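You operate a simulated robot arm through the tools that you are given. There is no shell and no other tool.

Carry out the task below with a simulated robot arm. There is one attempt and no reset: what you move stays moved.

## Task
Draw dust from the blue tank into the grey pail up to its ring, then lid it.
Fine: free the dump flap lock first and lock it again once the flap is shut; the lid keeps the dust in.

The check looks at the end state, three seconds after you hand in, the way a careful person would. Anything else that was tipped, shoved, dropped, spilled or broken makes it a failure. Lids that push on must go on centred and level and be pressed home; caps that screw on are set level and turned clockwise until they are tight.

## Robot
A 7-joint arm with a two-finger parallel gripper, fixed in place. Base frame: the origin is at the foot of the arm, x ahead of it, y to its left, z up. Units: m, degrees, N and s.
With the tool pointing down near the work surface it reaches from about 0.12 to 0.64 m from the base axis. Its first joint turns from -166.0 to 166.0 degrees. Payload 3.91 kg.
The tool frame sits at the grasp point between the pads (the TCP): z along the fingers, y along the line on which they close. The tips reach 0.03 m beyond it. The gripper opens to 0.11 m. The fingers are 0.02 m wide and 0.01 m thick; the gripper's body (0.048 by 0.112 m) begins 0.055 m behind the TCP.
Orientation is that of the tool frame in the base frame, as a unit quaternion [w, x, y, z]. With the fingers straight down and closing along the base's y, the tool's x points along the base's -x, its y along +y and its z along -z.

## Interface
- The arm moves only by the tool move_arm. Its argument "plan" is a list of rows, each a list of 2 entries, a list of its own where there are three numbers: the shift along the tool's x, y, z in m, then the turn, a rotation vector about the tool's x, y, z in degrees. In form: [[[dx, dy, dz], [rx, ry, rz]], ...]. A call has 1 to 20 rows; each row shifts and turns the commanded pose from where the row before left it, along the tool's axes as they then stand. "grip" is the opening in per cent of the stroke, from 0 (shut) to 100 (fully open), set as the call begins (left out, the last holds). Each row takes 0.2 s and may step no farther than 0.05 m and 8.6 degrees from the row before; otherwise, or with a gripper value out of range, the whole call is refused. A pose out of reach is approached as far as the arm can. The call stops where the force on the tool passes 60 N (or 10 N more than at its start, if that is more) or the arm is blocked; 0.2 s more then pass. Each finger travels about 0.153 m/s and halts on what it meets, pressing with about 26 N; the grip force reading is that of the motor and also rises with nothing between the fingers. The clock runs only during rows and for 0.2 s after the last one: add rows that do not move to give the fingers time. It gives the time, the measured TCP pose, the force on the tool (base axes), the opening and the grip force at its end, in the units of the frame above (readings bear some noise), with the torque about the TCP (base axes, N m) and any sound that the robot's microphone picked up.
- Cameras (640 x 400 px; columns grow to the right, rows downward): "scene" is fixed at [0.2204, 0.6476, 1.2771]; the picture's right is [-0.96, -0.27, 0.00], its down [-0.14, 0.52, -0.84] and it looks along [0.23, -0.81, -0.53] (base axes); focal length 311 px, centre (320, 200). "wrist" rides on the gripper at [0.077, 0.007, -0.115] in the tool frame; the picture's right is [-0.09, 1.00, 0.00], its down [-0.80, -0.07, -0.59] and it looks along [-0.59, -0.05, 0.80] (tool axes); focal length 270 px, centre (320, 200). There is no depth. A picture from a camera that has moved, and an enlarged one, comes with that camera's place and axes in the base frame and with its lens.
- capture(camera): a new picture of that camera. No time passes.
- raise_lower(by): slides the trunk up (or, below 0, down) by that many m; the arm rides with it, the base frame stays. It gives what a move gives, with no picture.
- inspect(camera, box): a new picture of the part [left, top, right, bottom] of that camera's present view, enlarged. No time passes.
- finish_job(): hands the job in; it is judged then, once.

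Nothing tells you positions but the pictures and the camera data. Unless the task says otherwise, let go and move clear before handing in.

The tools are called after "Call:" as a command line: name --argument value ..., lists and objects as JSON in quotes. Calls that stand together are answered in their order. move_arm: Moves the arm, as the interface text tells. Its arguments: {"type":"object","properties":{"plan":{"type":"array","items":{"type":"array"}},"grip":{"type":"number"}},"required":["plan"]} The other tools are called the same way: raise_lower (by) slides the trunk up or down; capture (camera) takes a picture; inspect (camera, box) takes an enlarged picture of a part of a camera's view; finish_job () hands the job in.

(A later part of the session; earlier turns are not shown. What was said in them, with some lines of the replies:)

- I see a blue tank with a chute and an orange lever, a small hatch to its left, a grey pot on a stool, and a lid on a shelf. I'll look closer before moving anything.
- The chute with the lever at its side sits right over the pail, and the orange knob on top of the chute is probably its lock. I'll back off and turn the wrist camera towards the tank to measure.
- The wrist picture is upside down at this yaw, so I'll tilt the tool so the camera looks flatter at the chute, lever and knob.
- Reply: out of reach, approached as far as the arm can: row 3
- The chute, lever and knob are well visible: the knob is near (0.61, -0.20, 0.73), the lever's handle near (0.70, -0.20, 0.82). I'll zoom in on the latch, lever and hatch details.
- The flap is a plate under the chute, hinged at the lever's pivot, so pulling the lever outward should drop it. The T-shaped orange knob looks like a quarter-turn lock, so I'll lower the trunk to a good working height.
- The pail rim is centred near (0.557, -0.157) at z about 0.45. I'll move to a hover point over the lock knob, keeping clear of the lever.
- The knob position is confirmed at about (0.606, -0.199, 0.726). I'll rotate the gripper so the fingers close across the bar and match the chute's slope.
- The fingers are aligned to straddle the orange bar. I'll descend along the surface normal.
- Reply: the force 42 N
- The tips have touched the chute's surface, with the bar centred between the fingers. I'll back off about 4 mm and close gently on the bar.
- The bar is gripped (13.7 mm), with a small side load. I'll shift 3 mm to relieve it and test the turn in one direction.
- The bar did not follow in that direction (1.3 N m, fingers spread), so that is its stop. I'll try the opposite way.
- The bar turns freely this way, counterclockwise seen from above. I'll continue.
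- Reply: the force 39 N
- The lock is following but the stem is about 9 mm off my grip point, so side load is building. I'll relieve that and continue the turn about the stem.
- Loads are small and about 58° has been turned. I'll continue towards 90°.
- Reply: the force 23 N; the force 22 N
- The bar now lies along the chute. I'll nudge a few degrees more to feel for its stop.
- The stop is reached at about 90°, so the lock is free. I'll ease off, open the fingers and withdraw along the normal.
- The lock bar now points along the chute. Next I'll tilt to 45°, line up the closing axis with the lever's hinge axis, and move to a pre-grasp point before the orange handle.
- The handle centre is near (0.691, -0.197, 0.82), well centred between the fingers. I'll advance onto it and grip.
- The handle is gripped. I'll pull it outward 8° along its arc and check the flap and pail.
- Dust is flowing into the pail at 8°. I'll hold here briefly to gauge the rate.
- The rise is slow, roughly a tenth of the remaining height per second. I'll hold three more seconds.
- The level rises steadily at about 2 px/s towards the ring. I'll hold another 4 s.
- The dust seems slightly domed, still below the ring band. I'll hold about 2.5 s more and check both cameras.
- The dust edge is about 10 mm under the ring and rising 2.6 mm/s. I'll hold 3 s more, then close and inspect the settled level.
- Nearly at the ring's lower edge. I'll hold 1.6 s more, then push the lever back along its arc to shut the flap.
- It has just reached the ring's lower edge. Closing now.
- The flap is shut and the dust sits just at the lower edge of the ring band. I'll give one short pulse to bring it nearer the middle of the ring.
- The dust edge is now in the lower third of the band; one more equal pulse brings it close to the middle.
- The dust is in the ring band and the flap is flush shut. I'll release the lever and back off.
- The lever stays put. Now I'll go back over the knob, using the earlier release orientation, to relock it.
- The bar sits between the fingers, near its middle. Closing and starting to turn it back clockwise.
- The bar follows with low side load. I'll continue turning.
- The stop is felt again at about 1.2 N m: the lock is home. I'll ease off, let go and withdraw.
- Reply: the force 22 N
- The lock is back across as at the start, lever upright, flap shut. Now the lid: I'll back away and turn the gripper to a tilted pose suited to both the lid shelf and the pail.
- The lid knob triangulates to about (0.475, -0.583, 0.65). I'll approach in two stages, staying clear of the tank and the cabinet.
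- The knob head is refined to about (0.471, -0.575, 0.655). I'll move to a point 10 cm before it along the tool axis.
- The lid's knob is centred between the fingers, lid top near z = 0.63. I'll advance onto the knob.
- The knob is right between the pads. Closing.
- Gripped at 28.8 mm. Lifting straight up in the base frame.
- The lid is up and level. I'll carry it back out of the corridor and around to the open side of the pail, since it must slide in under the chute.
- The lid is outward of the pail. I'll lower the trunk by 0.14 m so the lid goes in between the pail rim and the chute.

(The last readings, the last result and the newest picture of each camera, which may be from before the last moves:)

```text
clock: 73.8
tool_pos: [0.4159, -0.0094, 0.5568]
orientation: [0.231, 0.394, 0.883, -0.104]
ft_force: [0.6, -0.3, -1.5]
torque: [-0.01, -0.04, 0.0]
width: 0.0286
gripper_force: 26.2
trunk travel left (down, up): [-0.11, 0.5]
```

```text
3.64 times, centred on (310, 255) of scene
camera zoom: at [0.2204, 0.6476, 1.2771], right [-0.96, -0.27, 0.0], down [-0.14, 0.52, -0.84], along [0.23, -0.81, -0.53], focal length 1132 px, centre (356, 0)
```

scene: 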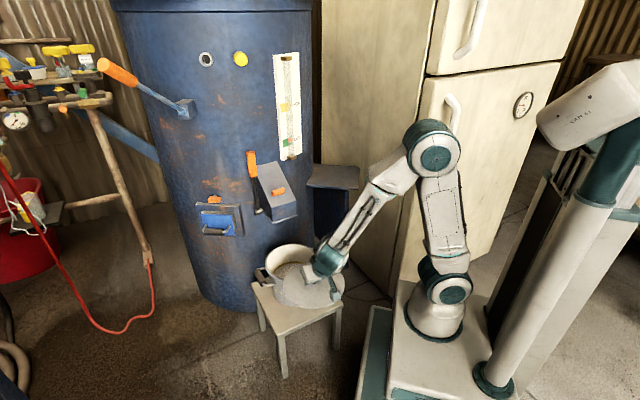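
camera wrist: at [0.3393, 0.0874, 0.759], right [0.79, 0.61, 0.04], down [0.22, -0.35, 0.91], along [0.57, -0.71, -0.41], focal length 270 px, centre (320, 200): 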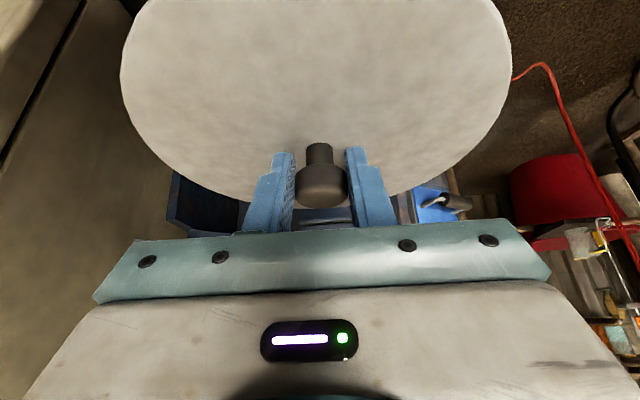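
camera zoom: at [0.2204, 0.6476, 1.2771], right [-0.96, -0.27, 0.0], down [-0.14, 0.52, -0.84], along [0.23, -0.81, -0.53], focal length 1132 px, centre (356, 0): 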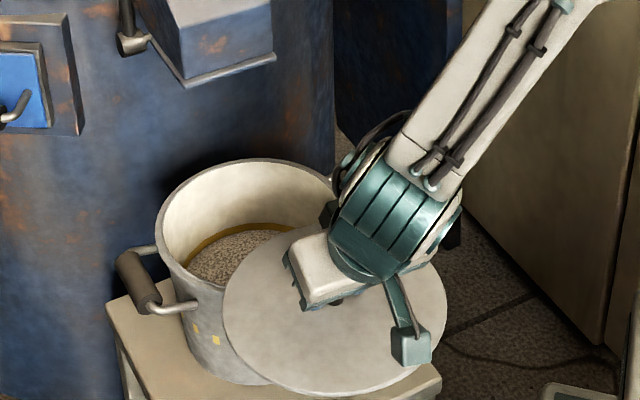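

Now I'll slide the lid horizontally in over the pail.

Call:
move_arm --plan '[[[-0.0252, 0.0011, 0.0142], [0, 0, 0]], [[-0.0252, 0.0011, 0.0142], [0, 0, 0]], [[-0.0252, 0.0011, 0.0142], [0, 0, 0]], [[-0.0252, 0.0011, 0.0142], [0, 0, 0]], [[-0.0252, 0.0011, 0.0142], [0, 0, 0]], [[-0.0252, 0.0011, 0.0142], [0, 0, 0]], [[-0.0251, 0.001, 0.0142], [0, 0, 0]], [[0, 0, 0], [0, 0, 0]]]'

Call:
inspect --camera "scene" --box '[230, 200, 390, 310]'

Call:
capture --camera "wrist"

```text
clock: 75.6
tool_pos: [0.5566, -0.1518, 0.556]
orientation: [0.232, 0.393, 0.884, -0.104]
ft_force: [-0.6, 0.4, -1.0]
torque: [-0.01, 0.0, 0.0]
width: 0.029
gripper_force: 26.6
trunk travel left (down, up): [-0.11, 0.5]
```

```text
3.64 times, centred on (310, 255) of scene
camera zoom: at [0.2204, 0.6476, 1.2771], right [-0.96, -0.27, 0.0], down [-0.14, 0.52, -0.84], along [0.23, -0.81, -0.53], focal length 1132 px, centre (356, 0)
```

zoom: 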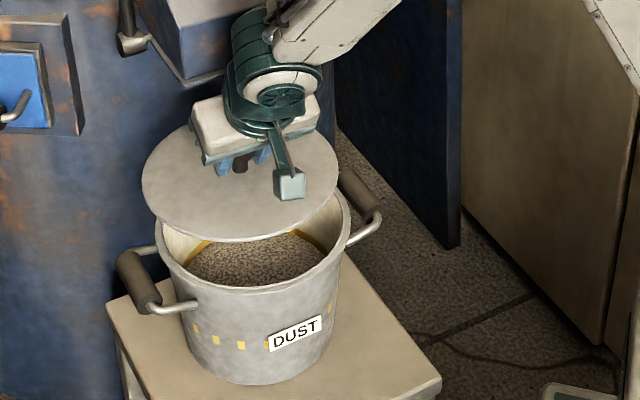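

```text
taken
camera wrist: at [0.48, -0.0558, 0.6181], right [0.79, 0.61, 0.04], down [0.22, -0.35, 0.91], along [0.57, -0.71, -0.41], focal length 270 px, centre (320, 200)
```

wrist: 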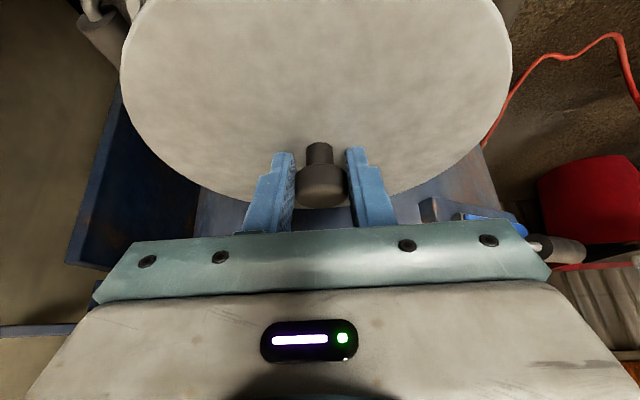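

The lid hovers over the pail with clearance all around. I'll zoom in to check its centring accurately.

Call:
inspect --camera "scene" --box '[255, 225, 325, 275]'

Call:
inspect --camera "scene" --box '[250, 235, 340, 290]'

```text
8.00 times, centred on (290, 250) of scene
camera zoom: at [0.2204, 0.6476, 1.2771], right [-0.96, -0.27, 0.0], down [-0.14, 0.52, -0.84], along [0.23, -0.81, -0.53], focal length 2491 px, centre (560, -200)
```

zoom: 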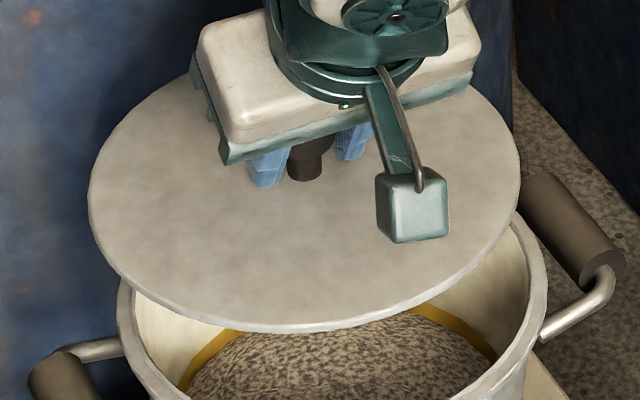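

```text
7.11 times, centred on (295, 262) of scene
camera zoom: at [0.2204, 0.6476, 1.2771], right [-0.96, -0.27, 0.0], down [-0.14, 0.52, -0.84], along [0.23, -0.81, -0.53], focal length 2214 px, centre (498, -244)
```

zoom: 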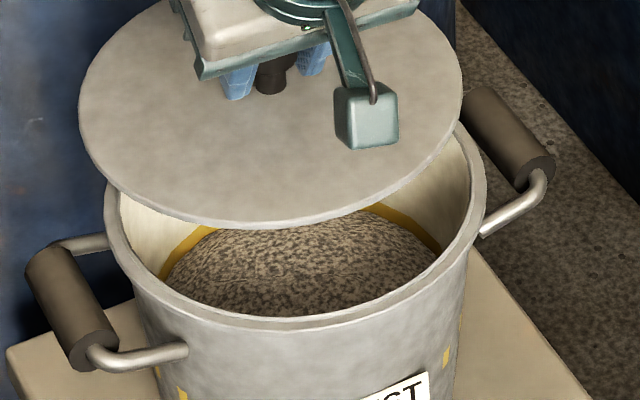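

Comparing lid and rim ellipses directly (camera bias cancels), the pail centre lies about 9 mm further to the image right. I'll correct for that and lower 5 cm, then compare again close to the rim.

Call:
move_arm --plan '[[[0.0133, -0.0047, 0.0213], [0, 0, 0]], [[0.0133, -0.0047, 0.0213], [0, 0, 0]], [[0, 0, 0], [0, 0, 0]]]'

Call:
inspect --camera "scene" --box '[250, 235, 340, 290]'

Call:
capture --camera "wrist"

```text
clock: 76.4
tool_pos: [0.5473, -0.1582, 0.5067]
orientation: [0.232, 0.393, 0.883, -0.105]
ft_force: [0.2, -0.4, 0.0]
torque: [-0.01, 0.0, -0.01]
width: 0.029
gripper_force: 25.8
trunk travel left (down, up): [-0.11, 0.5]
```

```text
7.11 times, centred on (295, 262) of scene
camera zoom: at [0.2204, 0.6476, 1.2771], right [-0.96, -0.27, 0.0], down [-0.14, 0.52, -0.84], along [0.23, -0.81, -0.53], focal length 2214 px, centre (498, -244)
```

zoom: 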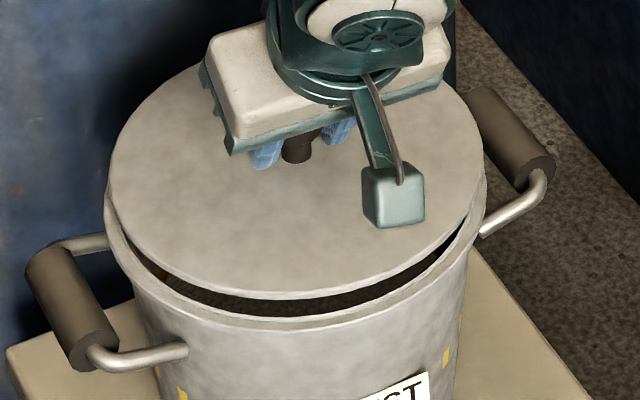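

```text
taken
camera wrist: at [0.4707, -0.0615, 0.568], right [0.79, 0.61, 0.04], down [0.22, -0.35, 0.91], along [0.57, -0.71, -0.41], focal length 270 px, centre (320, 200)
```

wrist: 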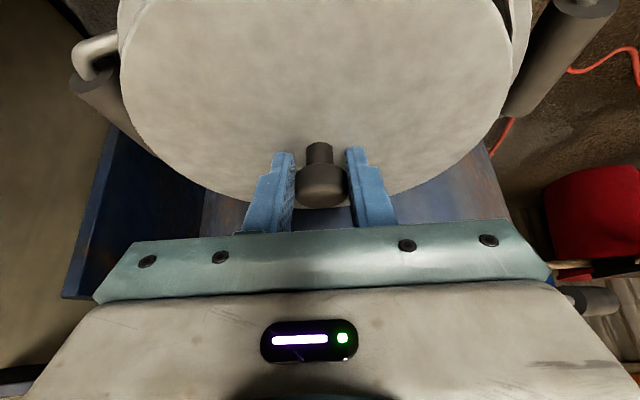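

In the scene view the lid and rim are now aligned sideways. I'll check the other direction with the wrist view.

Call:
inspect --camera "wrist" --box '[60, 0, 220, 100]'

Call:
inspect --camera "wrist" --box '[420, 0, 580, 100]'

Call:
inspect --camera "scene" --box '[255, 260, 335, 290]'

```text
4.00 times, centred on (140, 50) of wrist
camera zoom: at [0.4707, -0.0615, 0.568], right [0.79, 0.61, 0.04], down [0.22, -0.35, 0.91], along [0.57, -0.71, -0.41], focal length 1081 px, centre (1040, 800)
```

zoom: 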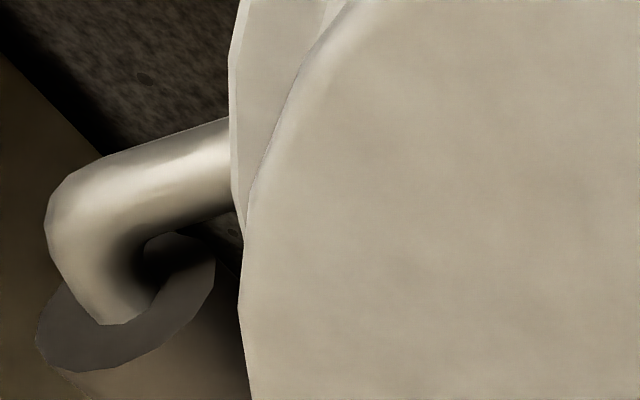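

```text
4.00 times, centred on (500, 50) of wrist
camera zoom: at [0.4707, -0.0615, 0.568], right [0.79, 0.61, 0.04], down [0.22, -0.35, 0.91], along [0.57, -0.71, -0.41], focal length 1081 px, centre (-400, 800)
```

zoom: 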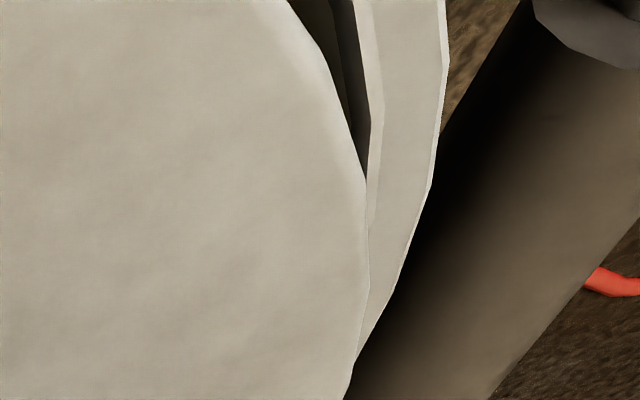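

```text
8.00 times, centred on (295, 275) of scene
camera zoom: at [0.2204, 0.6476, 1.2771], right [-0.96, -0.27, 0.0], down [-0.14, 0.52, -0.84], along [0.23, -0.81, -0.53], focal length 2491 px, centre (520, -400)
```

zoom: 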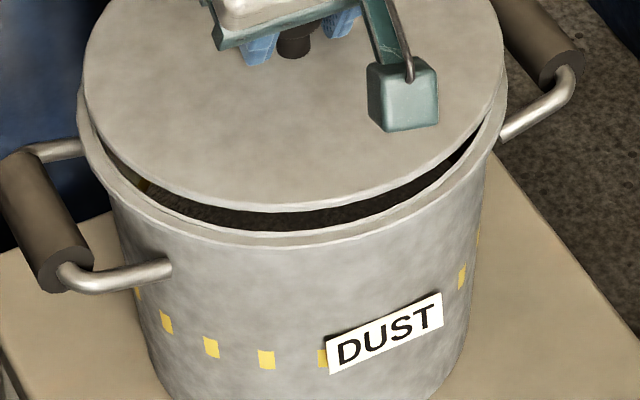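

Both views together suggest the pail centre is about 6 mm further towards +y. I'll apply that, lower 8 mm more, and recheck.

Call:
move_arm --plan '[[[0.0078, 0.004, 0.0048], [0, 0, 0]], [[0, 0, 0], [0, 0, 0]]]'

Call:
capture --camera "wrist"

Call:
inspect --camera "wrist" --box '[60, 0, 220, 100]'

Call:
inspect --camera "wrist" --box '[420, 0, 580, 100]'

Call:
inspect --camera "scene" --box '[255, 235, 335, 285]'

```text
clock: 77.0
tool_pos: [0.5484, -0.1534, 0.5023]
orientation: [0.234, 0.394, 0.883, -0.104]
ft_force: [1.5, -8.5, 27.4]
torque: [-0.44, -0.03, -0.05]
width: 0.0289
gripper_force: 25.9
trunk travel left (down, up): [-0.11, 0.5]
```

```text
taken
camera wrist: at [0.4709, -0.0562, 0.5628], right [0.79, 0.61, 0.05], down [0.21, -0.35, 0.91], along [0.57, -0.71, -0.41], focal length 270 px, centre (320, 200)
```

wrist: 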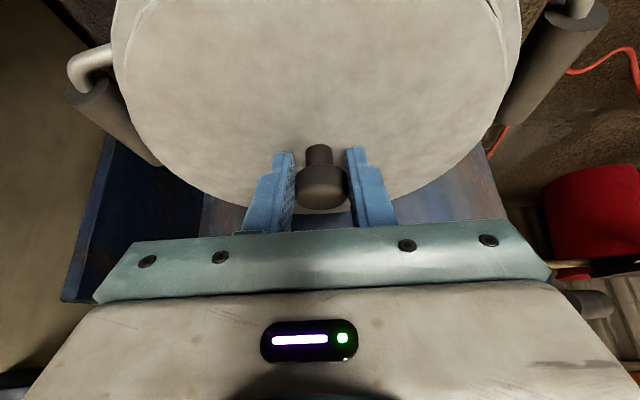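

```text
4.00 times, centred on (140, 50) of wrist
camera zoom: at [0.4709, -0.0562, 0.5628], right [0.79, 0.61, 0.05], down [0.21, -0.35, 0.91], along [0.57, -0.71, -0.41], focal length 1081 px, centre (1040, 800)
```

zoom: 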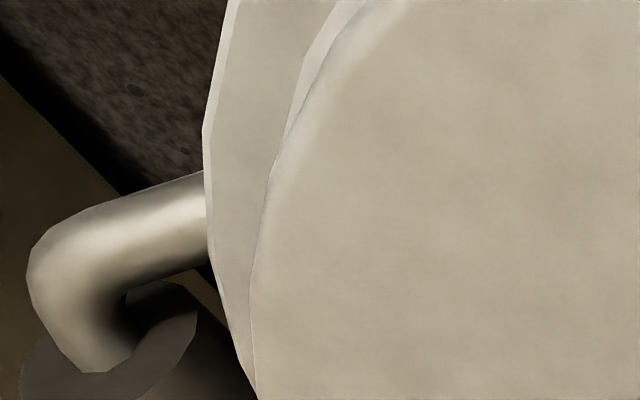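

```text
4.00 times, centred on (500, 50) of wrist
camera zoom: at [0.4709, -0.0562, 0.5628], right [0.79, 0.61, 0.05], down [0.21, -0.35, 0.91], along [0.57, -0.71, -0.41], focal length 1081 px, centre (-400, 800)
```

zoom: 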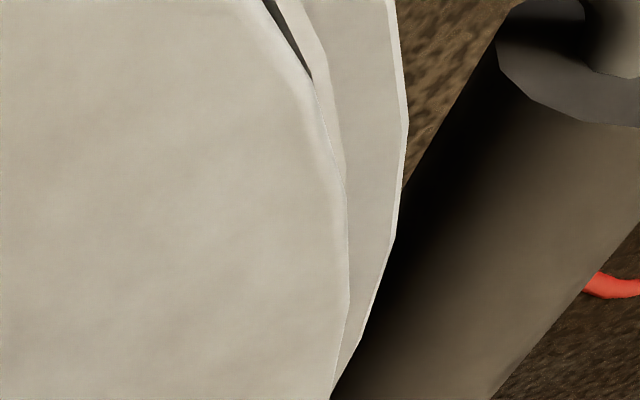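

```text
8.00 times, centred on (295, 260) of scene
camera zoom: at [0.2204, 0.6476, 1.2771], right [-0.96, -0.27, 0.0], down [-0.14, 0.52, -0.84], along [0.23, -0.81, -0.53], focal length 2491 px, centre (520, -280)
```

zoom: 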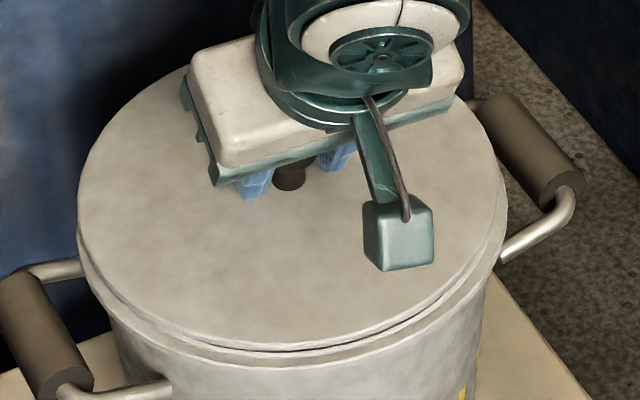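

The lid has touched the rim (27 N), nearly centred in both views, with some sideways friction. I'll lift a few millimetres to relieve it, then compare again.

Call:
move_arm --plan '[[[-0.0035, 0, -0.0061], [0, 0, 0]], [[0, 0, 0], [0, 0, 0]], [[0, 0, 0], [0, 0, 0]]]'

Call:
inspect --camera "wrist" --box '[60, 0, 220, 100]'

Call:
inspect --camera "wrist" --box '[420, 0, 580, 100]'

Call:
inspect --camera "scene" --box '[255, 235, 335, 285]'

```text
clock: 77.8
tool_pos: [0.5479, -0.1532, 0.5056]
orientation: [0.231, 0.394, 0.883, -0.105]
ft_force: [-0.2, 0.0, -1.1]
torque: [0.03, -0.02, 0.01]
width: 0.0288
gripper_force: 26.0
trunk travel left (down, up): [-0.11, 0.5]
```

```text
4.00 times, centred on (140, 50) of wrist
camera zoom: at [0.4708, -0.0563, 0.5677], right [0.79, 0.61, 0.04], down [0.22, -0.35, 0.91], along [0.57, -0.71, -0.41], focal length 1081 px, centre (1040, 800)
```

zoom: 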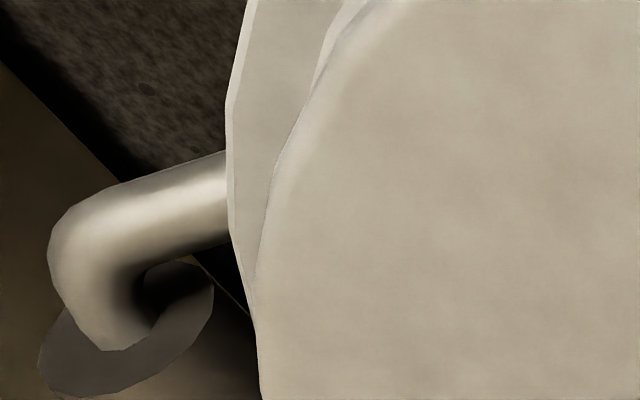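

```text
4.00 times, centred on (500, 50) of wrist
camera zoom: at [0.4708, -0.0563, 0.5677], right [0.79, 0.61, 0.04], down [0.22, -0.35, 0.91], along [0.57, -0.71, -0.41], focal length 1081 px, centre (-400, 800)
```

zoom: 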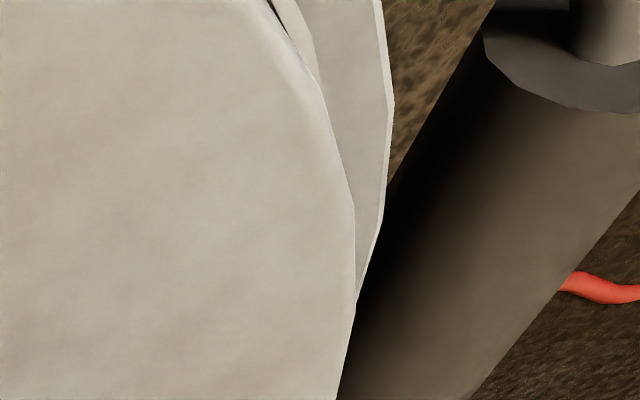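

```text
8.00 times, centred on (295, 260) of scene
camera zoom: at [0.2204, 0.6476, 1.2771], right [-0.96, -0.27, 0.0], down [-0.14, 0.52, -0.84], along [0.23, -0.81, -0.53], focal length 2491 px, centre (520, -280)
```

zoom: 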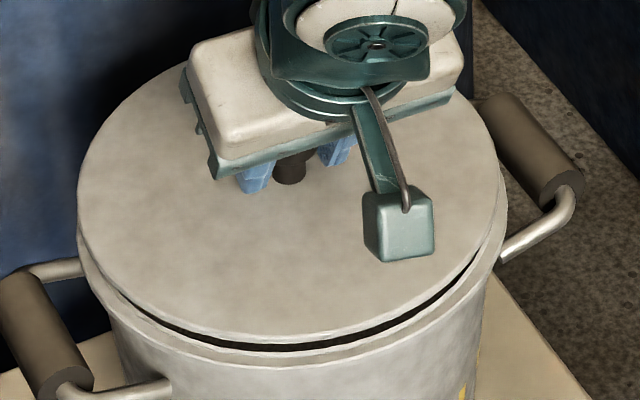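

Centring now agrees to about 1 mm in both views. Lowering straight down in small steps.

Call:
move_arm --plan '[[[0.001, 0, 0.0018], [0, 0, 0]], [[0.001, 0, 0.0018], [0, 0, 0]], [[0, 0, 0], [0, 0, 0]]]'

Call:
move_arm --plan '[[[0.001, 0, 0.0018], [0, 0, 0]], [[0, 0, 0], [0, 0, 0]]]'

Call:
inspect --camera "scene" --box '[255, 235, 335, 285]'

```text
clock: 78.6
tool_pos: [0.5491, -0.1533, 0.502]
orientation: [0.231, 0.393, 0.884, -0.104]
ft_force: [-0.2, 0.3, 0.9]
torque: [-0.15, 0.03, -0.01]
width: 0.029
gripper_force: 26.3
trunk travel left (down, up): [-0.11, 0.5]
```

```text
clock: 79.2
tool_pos: [0.549, -0.1544, 0.5014]
orientation: [0.233, 0.393, 0.883, -0.104]
ft_force: [-7.0, 3.0, 17.1]
torque: [-0.36, 0.05, 0.02]
width: 0.029
gripper_force: 26.1
trunk travel left (down, up): [-0.11, 0.5]
```

```text
8.00 times, centred on (295, 260) of scene
camera zoom: at [0.2204, 0.6476, 1.2771], right [-0.96, -0.27, 0.0], down [-0.14, 0.52, -0.84], along [0.23, -0.81, -0.53], focal length 2491 px, centre (520, -280)
```

zoom: 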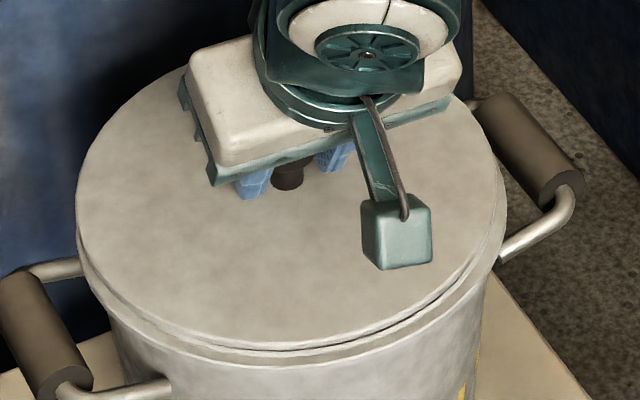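

The lid is resting on the rim. I'll let go, back off a little, and look at how it sits.

Call:
move_arm --plan '[[[0, 0, 0], [0, 0, 0]], [[0, 0, 0], [0, 0, 0]], [[0, 0, -0.02], [0, 0, 0]], [[0, 0, -0.03], [0, 0, 0]], [[0, 0, -0.03], [0, 0, 0]]]' --grip 60

Call:
capture --camera "wrist"

Call:
inspect --camera "scene" --box '[250, 230, 340, 290]'

```text
clock: 80.4
tool_pos: [0.5224, -0.124, 0.5709]
orientation: [0.231, 0.393, 0.884, -0.104]
ft_force: [0.3, 0.6, -0.5]
torque: [-0.02, -0.01, -0.01]
width: 0.0658
gripper_force: 0.1
trunk travel left (down, up): [-0.11, 0.5]
```

```text
taken
camera wrist: at [0.4446, -0.0278, 0.6321], right [0.79, 0.61, 0.04], down [0.22, -0.35, 0.91], along [0.57, -0.71, -0.41], focal length 270 px, centre (320, 200)
```

wrist: 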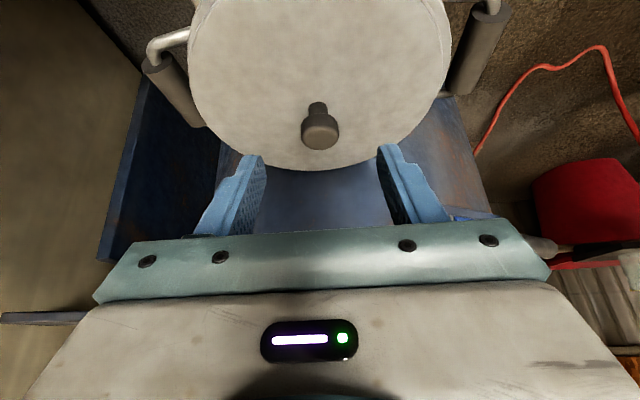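

```text
6.67 times, centred on (295, 260) of scene
camera zoom: at [0.2204, 0.6476, 1.2771], right [-0.96, -0.27, 0.0], down [-0.14, 0.52, -0.84], along [0.23, -0.81, -0.53], focal length 2076 px, centre (487, -200)
```

zoom: 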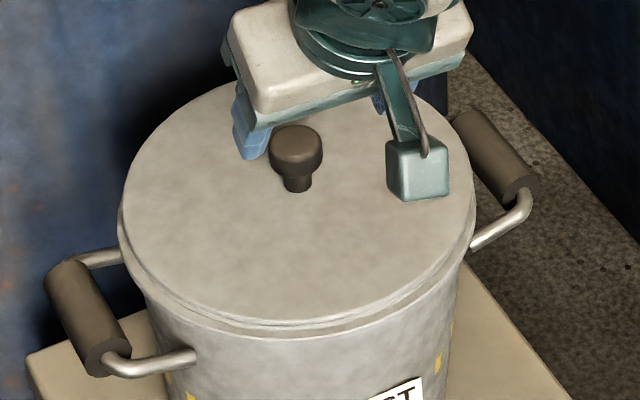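

The lid sits on the rim well centred. I'll close the fingers and position the tips over the knob to press it home.

Call:
move_arm --plan '[[[0, 0, -0.005], [0, 0, 0]], [[0, 0, 0], [0, 0, 0]], [[0, 0, 0], [0, 0, 0]], [[-0.0172, 0, 0.0103], [0, 0, 0]], [[-0.0172, 0, 0.0103], [0, 0, 0]], [[0, 0, 0], [0, 0, 0]]]' --grip 0

Call:
capture --camera "wrist"

Call:
inspect --camera "scene" --box '[250, 230, 340, 290]'

```text
clock: 81.8
tool_pos: [0.5487, -0.1522, 0.5725]
orientation: [0.231, 0.393, 0.884, -0.104]
ft_force: [-1.2, 0.2, 0.6]
torque: [-0.01, 0.0, 0.0]
width: 0.0001
gripper_force: 25.9
trunk travel left (down, up): [-0.11, 0.5]
```

```text
taken
camera wrist: at [0.4703, -0.056, 0.6349], right [0.79, 0.61, 0.04], down [0.22, -0.35, 0.91], along [0.57, -0.71, -0.41], focal length 270 px, centre (320, 200)
```

wrist: 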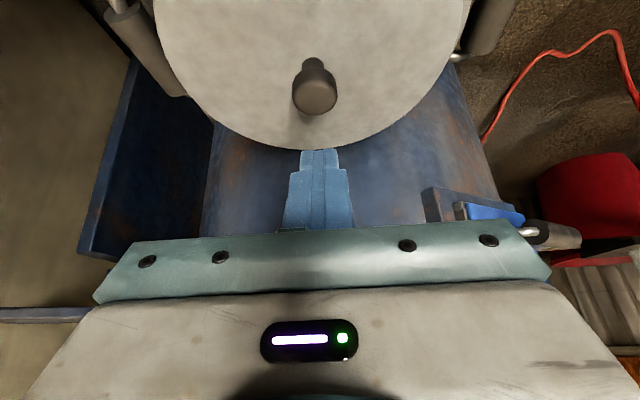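

```text
6.67 times, centred on (295, 260) of scene
camera zoom: at [0.2204, 0.6476, 1.2771], right [-0.96, -0.27, 0.0], down [-0.14, 0.52, -0.84], along [0.23, -0.81, -0.53], focal length 2076 px, centre (487, -200)
```

zoom: 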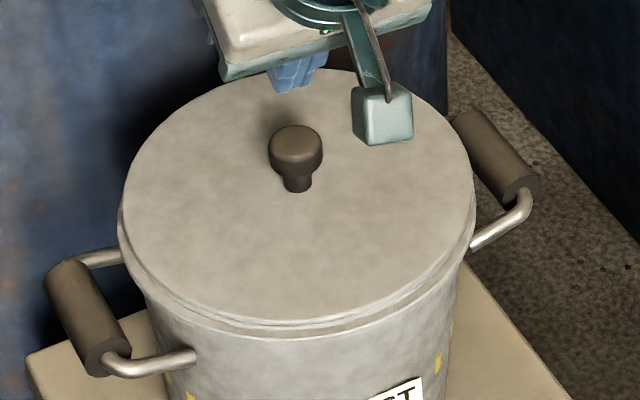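

The knob is where expected, (0.553, -0.159, 0.498). I'll descend to just above it and then press in small steps.

Call:
move_arm --plan '[[[0.006, -0.0006, 0.0118], [0, 0, 0]], [[0.005, -0.0006, 0.0095], [0, 0, 0]], [[0, 0, 0], [0, 0, 0]]]'

Call:
move_arm --plan '[[[0.001, 0, 0.0018], [0, 0, 0]], [[0.001, 0, 0.0018], [0, 0, 0]], [[0.001, 0, 0.0018], [0, 0, 0]], [[0, 0, 0], [0, 0, 0]]]'

Call:
capture --camera "wrist"

Call:
inspect --camera "scene" --box '[250, 230, 340, 290]'

```text
clock: 82.6
tool_pos: [0.5483, -0.1527, 0.5497]
orientation: [0.231, 0.394, 0.884, -0.104]
ft_force: [-0.5, -0.3, -0.4]
torque: [0.03, -0.03, 0.0]
width: 0.0
gripper_force: 26.1
trunk travel left (down, up): [-0.11, 0.5]
```

```text
clock: 83.6
tool_pos: [0.5467, -0.1543, 0.542]
orientation: [0.232, 0.393, 0.884, -0.104]
ft_force: [0.4, 0.1, 0.6]
torque: [0.01, -0.02, 0.02]
width: 0.0002
gripper_force: 25.7
trunk travel left (down, up): [-0.11, 0.5]
```

```text
taken
camera wrist: at [0.4701, -0.0575, 0.6043], right [0.79, 0.61, 0.04], down [0.22, -0.35, 0.91], along [0.57, -0.71, -0.41], focal length 270 px, centre (320, 200)
```

wrist: 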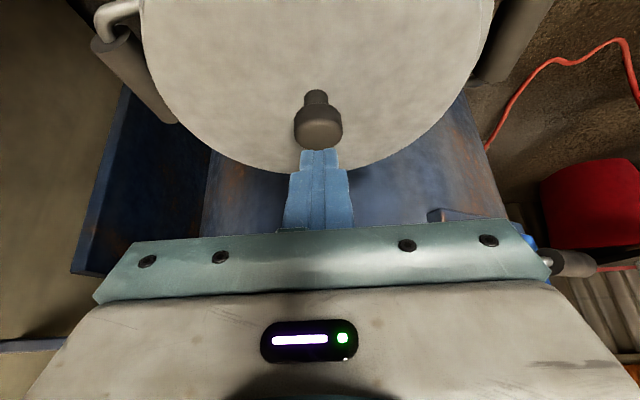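

```text
6.67 times, centred on (295, 260) of scene
camera zoom: at [0.2204, 0.6476, 1.2771], right [-0.96, -0.27, 0.0], down [-0.14, 0.52, -0.84], along [0.23, -0.81, -0.53], focal length 2076 px, centre (487, -200)
```

zoom: 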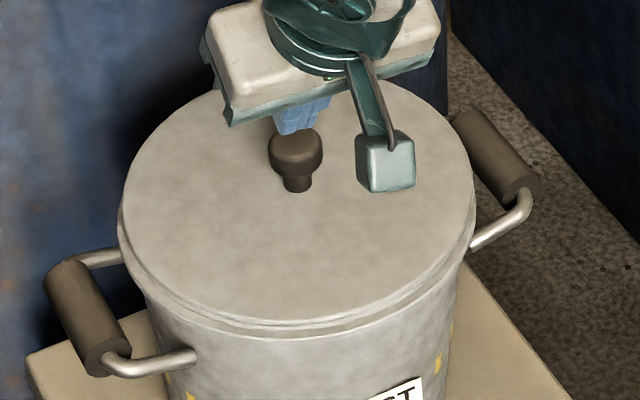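

The tips are a few millimetres above the knob's top. Continuing down in 2 mm steps until contact.

Call:
move_arm --plan '[[[-0.0002, 0.0015, 0.0024], [0, 0, 0]], [[0.001, 0, 0.0018], [0, 0, 0]], [[0, 0, 0], [0, 0, 0]]]'

Call:
move_arm --plan '[[[0.001, 0, 0.0018], [0, 0, 0]], [[0.001, 0, 0.0018], [0, 0, 0]], [[0, 0, 0], [0, 0, 0]]]'

```text
clock: 84.4
tool_pos: [0.5492, -0.1545, 0.5377]
orientation: [0.232, 0.393, 0.884, -0.104]
ft_force: [-0.1, 0.1, -0.4]
torque: [-0.01, 0.0, 0.01]
width: 0.0001
gripper_force: 25.5
trunk travel left (down, up): [-0.11, 0.5]
```

```text
clock: 85.2
tool_pos: [0.5485, -0.155, 0.534]
orientation: [0.231, 0.394, 0.884, -0.104]
ft_force: [-0.5, -0.4, -0.1]
torque: [-0.02, 0.03, -0.01]
width: 0.0
gripper_force: 25.7
trunk travel left (down, up): [-0.11, 0.5]
```

Call:
move_arm --plan '[[[0.001, 0, 0.0018], [0, 0, 0]], [[0.001, 0, 0.0018], [0, 0, 0]], [[0, 0, 0], [0, 0, 0]]]'

Call:
capture --camera "wrist"

Call:
inspect --camera "scene" --box '[270, 230, 320, 265]'

```text
clock: 86.0
tool_pos: [0.5493, -0.1548, 0.5338]
orientation: [0.234, 0.394, 0.883, -0.103]
ft_force: [-6.4, -0.5, 32.1]
torque: [-0.14, 0.07, -0.14]
width: 0.0002
gripper_force: 26.0
trunk travel left (down, up): [-0.11, 0.5]
```

```text
taken
camera wrist: at [0.4718, -0.0578, 0.5952], right [0.79, 0.61, 0.05], down [0.21, -0.35, 0.91], along [0.57, -0.71, -0.4], focal length 270 px, centre (320, 200)
```

wrist: 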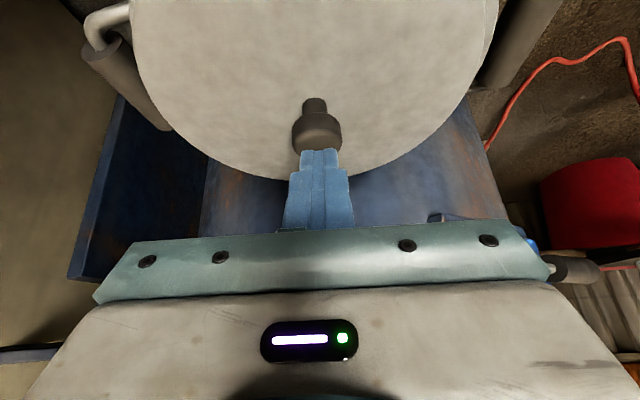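

```text
11.43 times, centred on (295, 248) of scene
camera zoom: at [0.2204, 0.6476, 1.2771], right [-0.96, -0.27, 0.0], down [-0.14, 0.52, -0.84], along [0.23, -0.81, -0.53], focal length 3559 px, centre (606, -343)
```

zoom: 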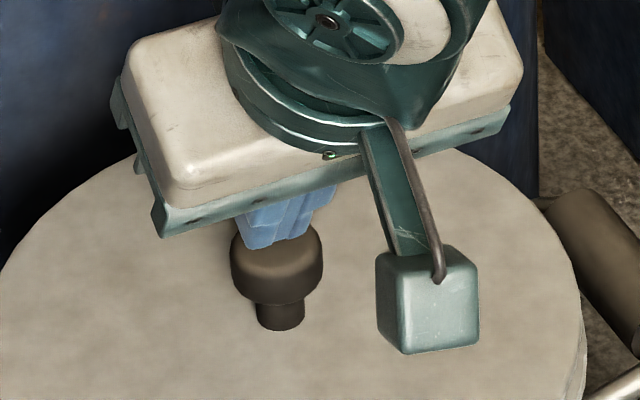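

Contact on the knob's axis at 32 N. I'll press further.

Call:
move_arm --plan '[[[0.001, 0, 0.0018], [0, 0, 0]], [[0, 0, 0], [0, 0, 0]], [[0, 0, 0], [0, 0, 0]]]'

Call:
inspect --camera "scene" --box '[250, 230, 340, 290]'

```text
clock: 86.8
tool_pos: [0.5475, -0.1505, 0.5296]
orientation: [0.233, 0.391, 0.884, -0.103]
ft_force: [-14.8, 14.4, 45.8]
torque: [0.24, 0.27, 0.06]
width: 0.0001
gripper_force: 26.3
trunk travel left (down, up): [-0.11, 0.5]
```

```text
6.67 times, centred on (295, 260) of scene
camera zoom: at [0.2204, 0.6476, 1.2771], right [-0.96, -0.27, 0.0], down [-0.14, 0.52, -0.84], along [0.23, -0.81, -0.53], focal length 2076 px, centre (487, -200)
```

zoom: 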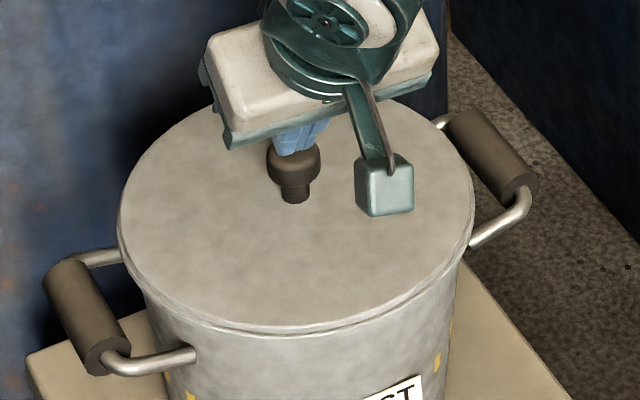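

The lid dropped about 4 mm under 46 N and looks flush. I'll lift off and inspect how it sits.

Call:
move_arm --plan '[[[-0.003, 0, -0.005], [0, 0, 0]], [[-0.004, 0, -0.015], [0, 0, 0]], [[0, 0, -0.035], [0, 0, 0]], [[0, 0, -0.04], [0, 0, 0]], [[0, 0, 0], [0, 0, 0]]]'

Call:
capture --camera "wrist"

Call:
inspect --camera "scene" --box '[250, 230, 340, 290]'

Call:
inspect --camera "wrist" --box '[180, 0, 470, 180]'

```text
clock: 88.0
tool_pos: [0.5218, -0.1235, 0.6152]
orientation: [0.232, 0.394, 0.883, -0.104]
ft_force: [-0.1, 0.1, -0.2]
torque: [0.02, -0.02, 0.01]
width: 0.0001
gripper_force: 26.3
trunk travel left (down, up): [-0.11, 0.5]
```

```text
taken
camera wrist: at [0.4446, -0.0266, 0.6774], right [0.79, 0.61, 0.04], down [0.22, -0.35, 0.91], along [0.57, -0.71, -0.41], focal length 270 px, centre (320, 200)
```

wrist: 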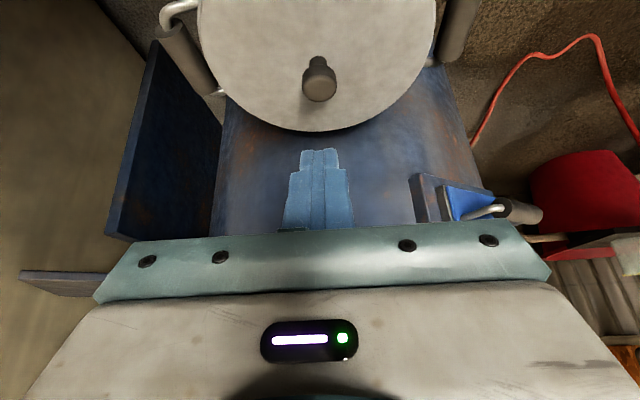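

```text
6.67 times, centred on (295, 260) of scene
camera zoom: at [0.2204, 0.6476, 1.2771], right [-0.96, -0.27, 0.0], down [-0.14, 0.52, -0.84], along [0.23, -0.81, -0.53], focal length 2076 px, centre (487, -200)
```

zoom: 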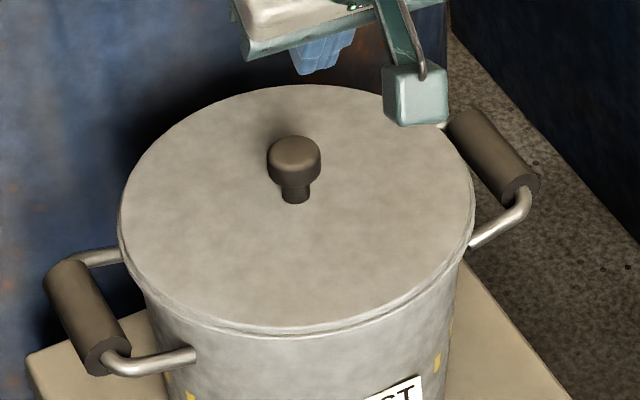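

```text
2.21 times, centred on (325, 90) of wrist
camera zoom: at [0.4446, -0.0266, 0.6774], right [0.79, 0.61, 0.04], down [0.22, -0.35, 0.91], along [0.57, -0.71, -0.41], focal length 596 px, centre (309, 443)
```

zoom: 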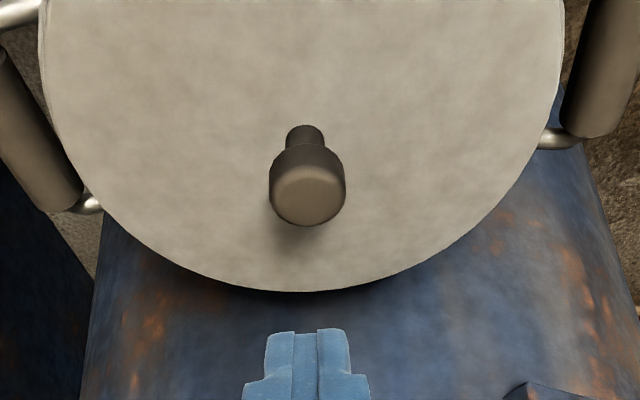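

Call:
inspect --camera "scene" --box '[262, 262, 322, 290]'

Call:
inspect --camera "scene" --box '[262, 238, 292, 280]'

Call:
inspect --camera "scene" --box '[298, 238, 328, 280]'

```text
10.67 times, centred on (292, 276) of scene
camera zoom: at [0.2204, 0.6476, 1.2771], right [-0.96, -0.27, 0.0], down [-0.14, 0.52, -0.84], along [0.23, -0.81, -0.53], focal length 3322 px, centre (619, -611)
```

zoom: 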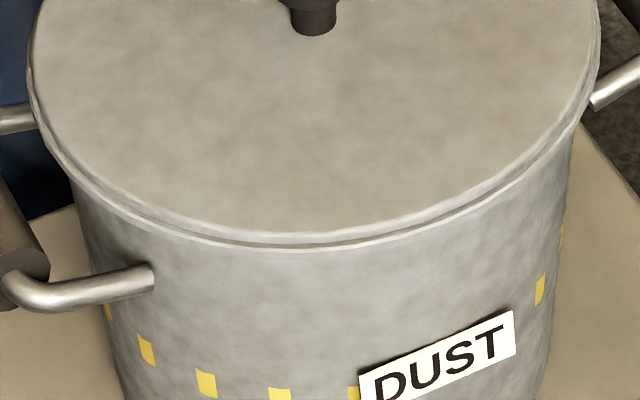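

```text
9.52 times, centred on (277, 259) of scene
camera zoom: at [0.2204, 0.6476, 1.2771], right [-0.96, -0.27, 0.0], down [-0.14, 0.52, -0.84], along [0.23, -0.81, -0.53], focal length 2966 px, centre (730, -362)
```

zoom: 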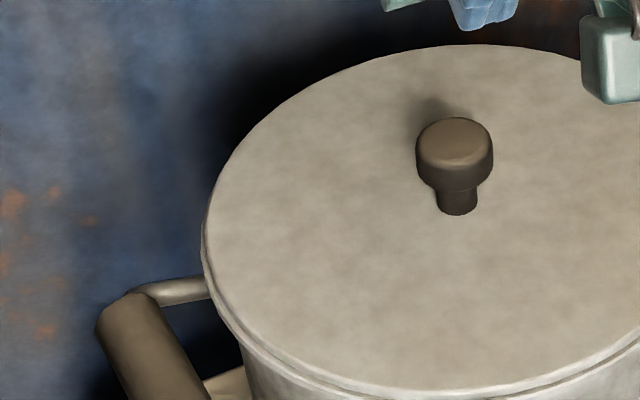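

```text
9.52 times, centred on (313, 259) of scene
camera zoom: at [0.2204, 0.6476, 1.2771], right [-0.96, -0.27, 0.0], down [-0.14, 0.52, -0.84], along [0.23, -0.81, -0.53], focal length 2966 px, centre (387, -362)
```

zoom: 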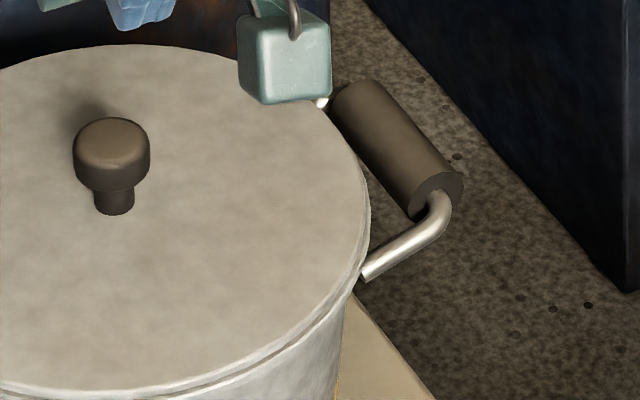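

The lid sits level with an even ledge all round. I'll press once more to confirm it is fully home.

Call:
move_arm --plan '[[[0.001, 0, 0.0304], [0, 0, 0]], [[0.001, 0, 0.0304], [0, 0, 0]], [[0.001, 0, 0.0303], [0, 0, 0]], [[0, 0, 0], [0, 0, 0]]]'

Call:
move_arm --plan '[[[0.001, 0, 0.0018], [0, 0, 0]], [[0.001, 0, 0.0018], [0, 0, 0]], [[0, 0, 0], [0, 0, 0]]]'

Call:
move_arm --plan '[[[0.001, 0, 0.0018], [0, 0, 0]], [[0.001, 0, 0.0018], [0, 0, 0]], [[0, 0, 0], [0, 0, 0]]]'

```text
clock: 89.0
tool_pos: [0.5504, -0.1538, 0.5319]
orientation: [0.232, 0.395, 0.883, -0.104]
ft_force: [0.2, -1.0, 0.1]
torque: [0.03, -0.01, 0.01]
width: 0.0005
gripper_force: 26.2
trunk travel left (down, up): [-0.11, 0.5]
```

```text
clock: 89.8
tool_pos: [0.5504, -0.1541, 0.53]
orientation: [0.233, 0.394, 0.883, -0.104]
ft_force: [-4.9, 0.2, 11.0]
torque: [-0.03, 0.09, -0.03]
width: 0.0001
gripper_force: 26.1
trunk travel left (down, up): [-0.11, 0.5]
```

```text
clock: 90.6
tool_pos: [0.5512, -0.1543, 0.5288]
orientation: [0.237, 0.393, 0.883, -0.102]
ft_force: [-13.2, 7.5, 51.1]
torque: [-0.05, 0.23, -0.06]
width: 0.0002
gripper_force: 25.9
trunk travel left (down, up): [-0.11, 0.5]
```

Call:
move_arm --plan '[[[0.0008, 0, 0.0014], [0, 0, 0]], [[0, 0, 0], [0, 0, 0]]]'

Call:
inspect --camera "scene" --box '[250, 230, 340, 290]'

```text
clock: 91.1
tool_pos: [0.5515, -0.1565, 0.5316]
orientation: [0.239, 0.395, 0.881, -0.102]
ft_force: [-20.0, 8.2, 41.4]
torque: [0.05, 0.39, -0.11]
width: 0.0
gripper_force: 26.3
trunk travel left (down, up): [-0.11, 0.5]
stopped in row 2: the force on the tool passed its limit at 66 N (the readings are from after the stop); the commanded pose is now the measured one
```

```text
6.67 times, centred on (295, 260) of scene
camera zoom: at [0.2204, 0.6476, 1.2771], right [-0.96, -0.27, 0.0], down [-0.14, 0.52, -0.84], along [0.23, -0.81, -0.53], focal length 2076 px, centre (487, -200)
```

zoom: 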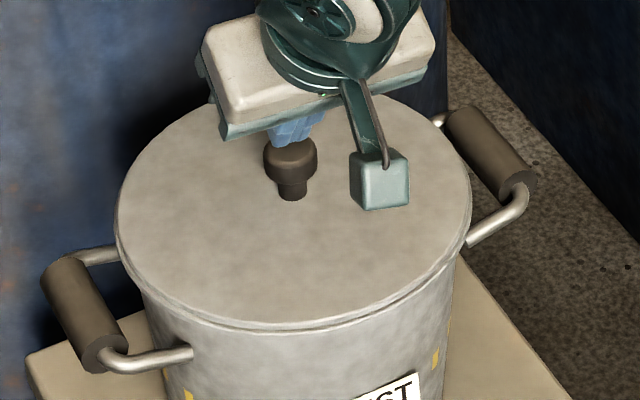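

It is firmly home (66 N, no further travel), and the pail crept barely a couple of millimetres. I'll lift off and retreat.

Call:
move_arm --plan '[[[-0.003, 0, -0.005], [0, 0, 0]], [[-0.004, 0, -0.015], [0, 0, 0]], [[0, 0, -0.035], [0, 0, 0]], [[0, 0, -0.04], [0, 0, 0]], [[0, 0, -0.04], [0, 0, 0]], [[0, 0, -0.04], [0, 0, 0]], [[0, 0, 0], [0, 0, 0]]]'

Call:
capture --camera "scene"

Call:
inspect --camera "scene" --box '[230, 220, 370, 308]'

Call:
inspect --camera "scene" --box '[180, 130, 360, 242]'

Call:
capture --camera "wrist"

```text
clock: 92.7
tool_pos: [0.4972, -0.0965, 0.6825]
orientation: [0.235, 0.394, 0.882, -0.103]
ft_force: [-0.5, 0.1, -0.1]
torque: [-0.03, -0.03, -0.01]
width: 0.0
gripper_force: 25.6
trunk travel left (down, up): [-0.11, 0.5]
```

```text
taken
```

scene: 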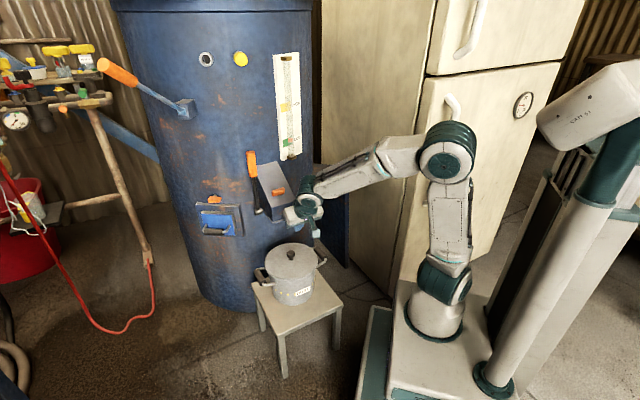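

```text
4.55 times, centred on (300, 264) of scene
camera zoom: at [0.2204, 0.6476, 1.2771], right [-0.96, -0.27, 0.0], down [-0.14, 0.52, -0.84], along [0.23, -0.81, -0.53], focal length 1416 px, centre (411, -91)
```

zoom: 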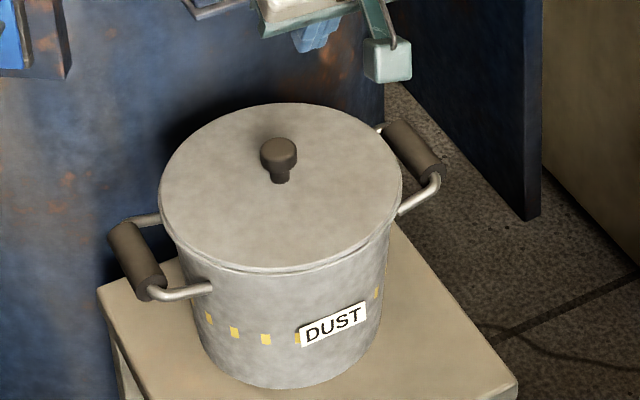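

```text
3.56 times, centred on (270, 186) of scene
camera zoom: at [0.2204, 0.6476, 1.2771], right [-0.96, -0.27, 0.0], down [-0.14, 0.52, -0.84], along [0.23, -0.81, -0.53], focal length 1107 px, centre (498, 250)
```

zoom: 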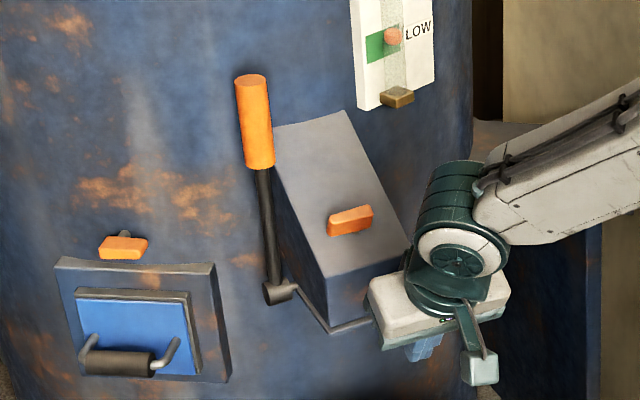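

```text
taken
camera wrist: at [0.419, 0.0005, 0.744], right [0.79, 0.61, 0.05], down [0.21, -0.35, 0.91], along [0.57, -0.71, -0.41], focal length 270 px, centre (320, 200)
```

wrist: 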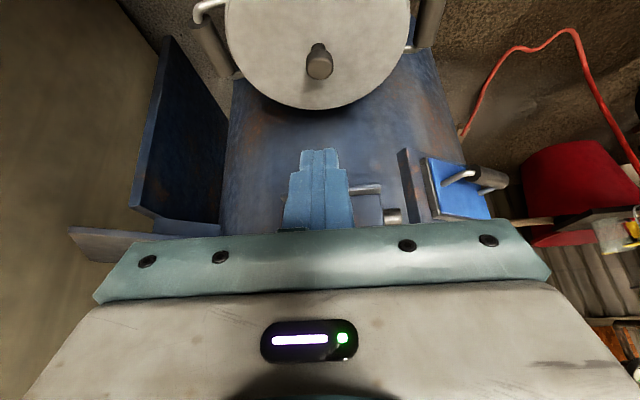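

Everything reads right: lid on level and pressed, flap shut, lever upright, lock across, pail where it was. I'll move the arm well clear and hand in.

Call:
move_arm --plan '[[[0.0206, -0.0091, -0.0346], [0, 0, 0]], [[0.0206, -0.0091, -0.0346], [0, 0, 0]], [[0.0206, -0.0091, -0.0346], [0, 0, 0]], [[0.0206, -0.0091, -0.0346], [0, 0, 0]], [[0, 0, 0], [0, 0, 0]]]'

Call:
inspect --camera "scene" --box '[190, 130, 370, 310]'

```text
clock: 93.9
tool_pos: [0.3763, -0.0172, 0.7581]
orientation: [0.235, 0.394, 0.882, -0.103]
ft_force: [0.1, -0.5, -0.2]
torque: [0.0, -0.01, 0.02]
width: 0.0
gripper_force: 26.5
trunk travel left (down, up): [-0.11, 0.5]
```

```text
2.22 times, centred on (280, 220) of scene
camera zoom: at [0.2204, 0.6476, 1.2771], right [-0.96, -0.27, 0.0], down [-0.14, 0.52, -0.84], along [0.23, -0.81, -0.53], focal length 692 px, centre (409, 156)
```

zoom: 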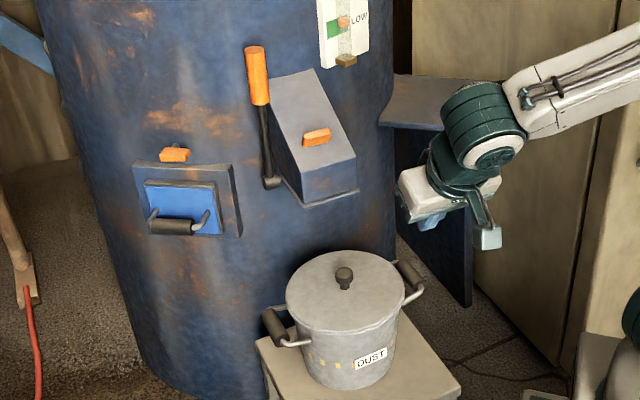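

The arm is clear: the pail is filled to its ring and lidded, the flap is shut and the lock is across. Handing in.

Call:
finish_job

```text
The job is handed in.
```

The grey pail is filled to its ring with dust and lidded, and I've handed the job in. I haven't seen the result of the check.

- **Lock and flap:** I turned the orange knob on the chute a quarter turn to free the lock. Pulling the lever opened the flap. Once the flap was shut, I turned the knob back to its stop, and the lever is upright again.
- **Dust level:** At the wall the dust sits in the lower third of the yellow ring band. It is slightly heaped in the middle. I stopped there rather than risk going over.
- **Lid:** It is on centred and level. I pressed it on the knob until it dropped about 4 mm. A second press reached 66 N with almost no further movement, so it is home.
- **Surroundings:** The pail looked about 2 mm to one side during the last press but was back in its starting place once I let go. I saw nothing else moved or spilled. The arm is clear of everything, with the gripper empty.
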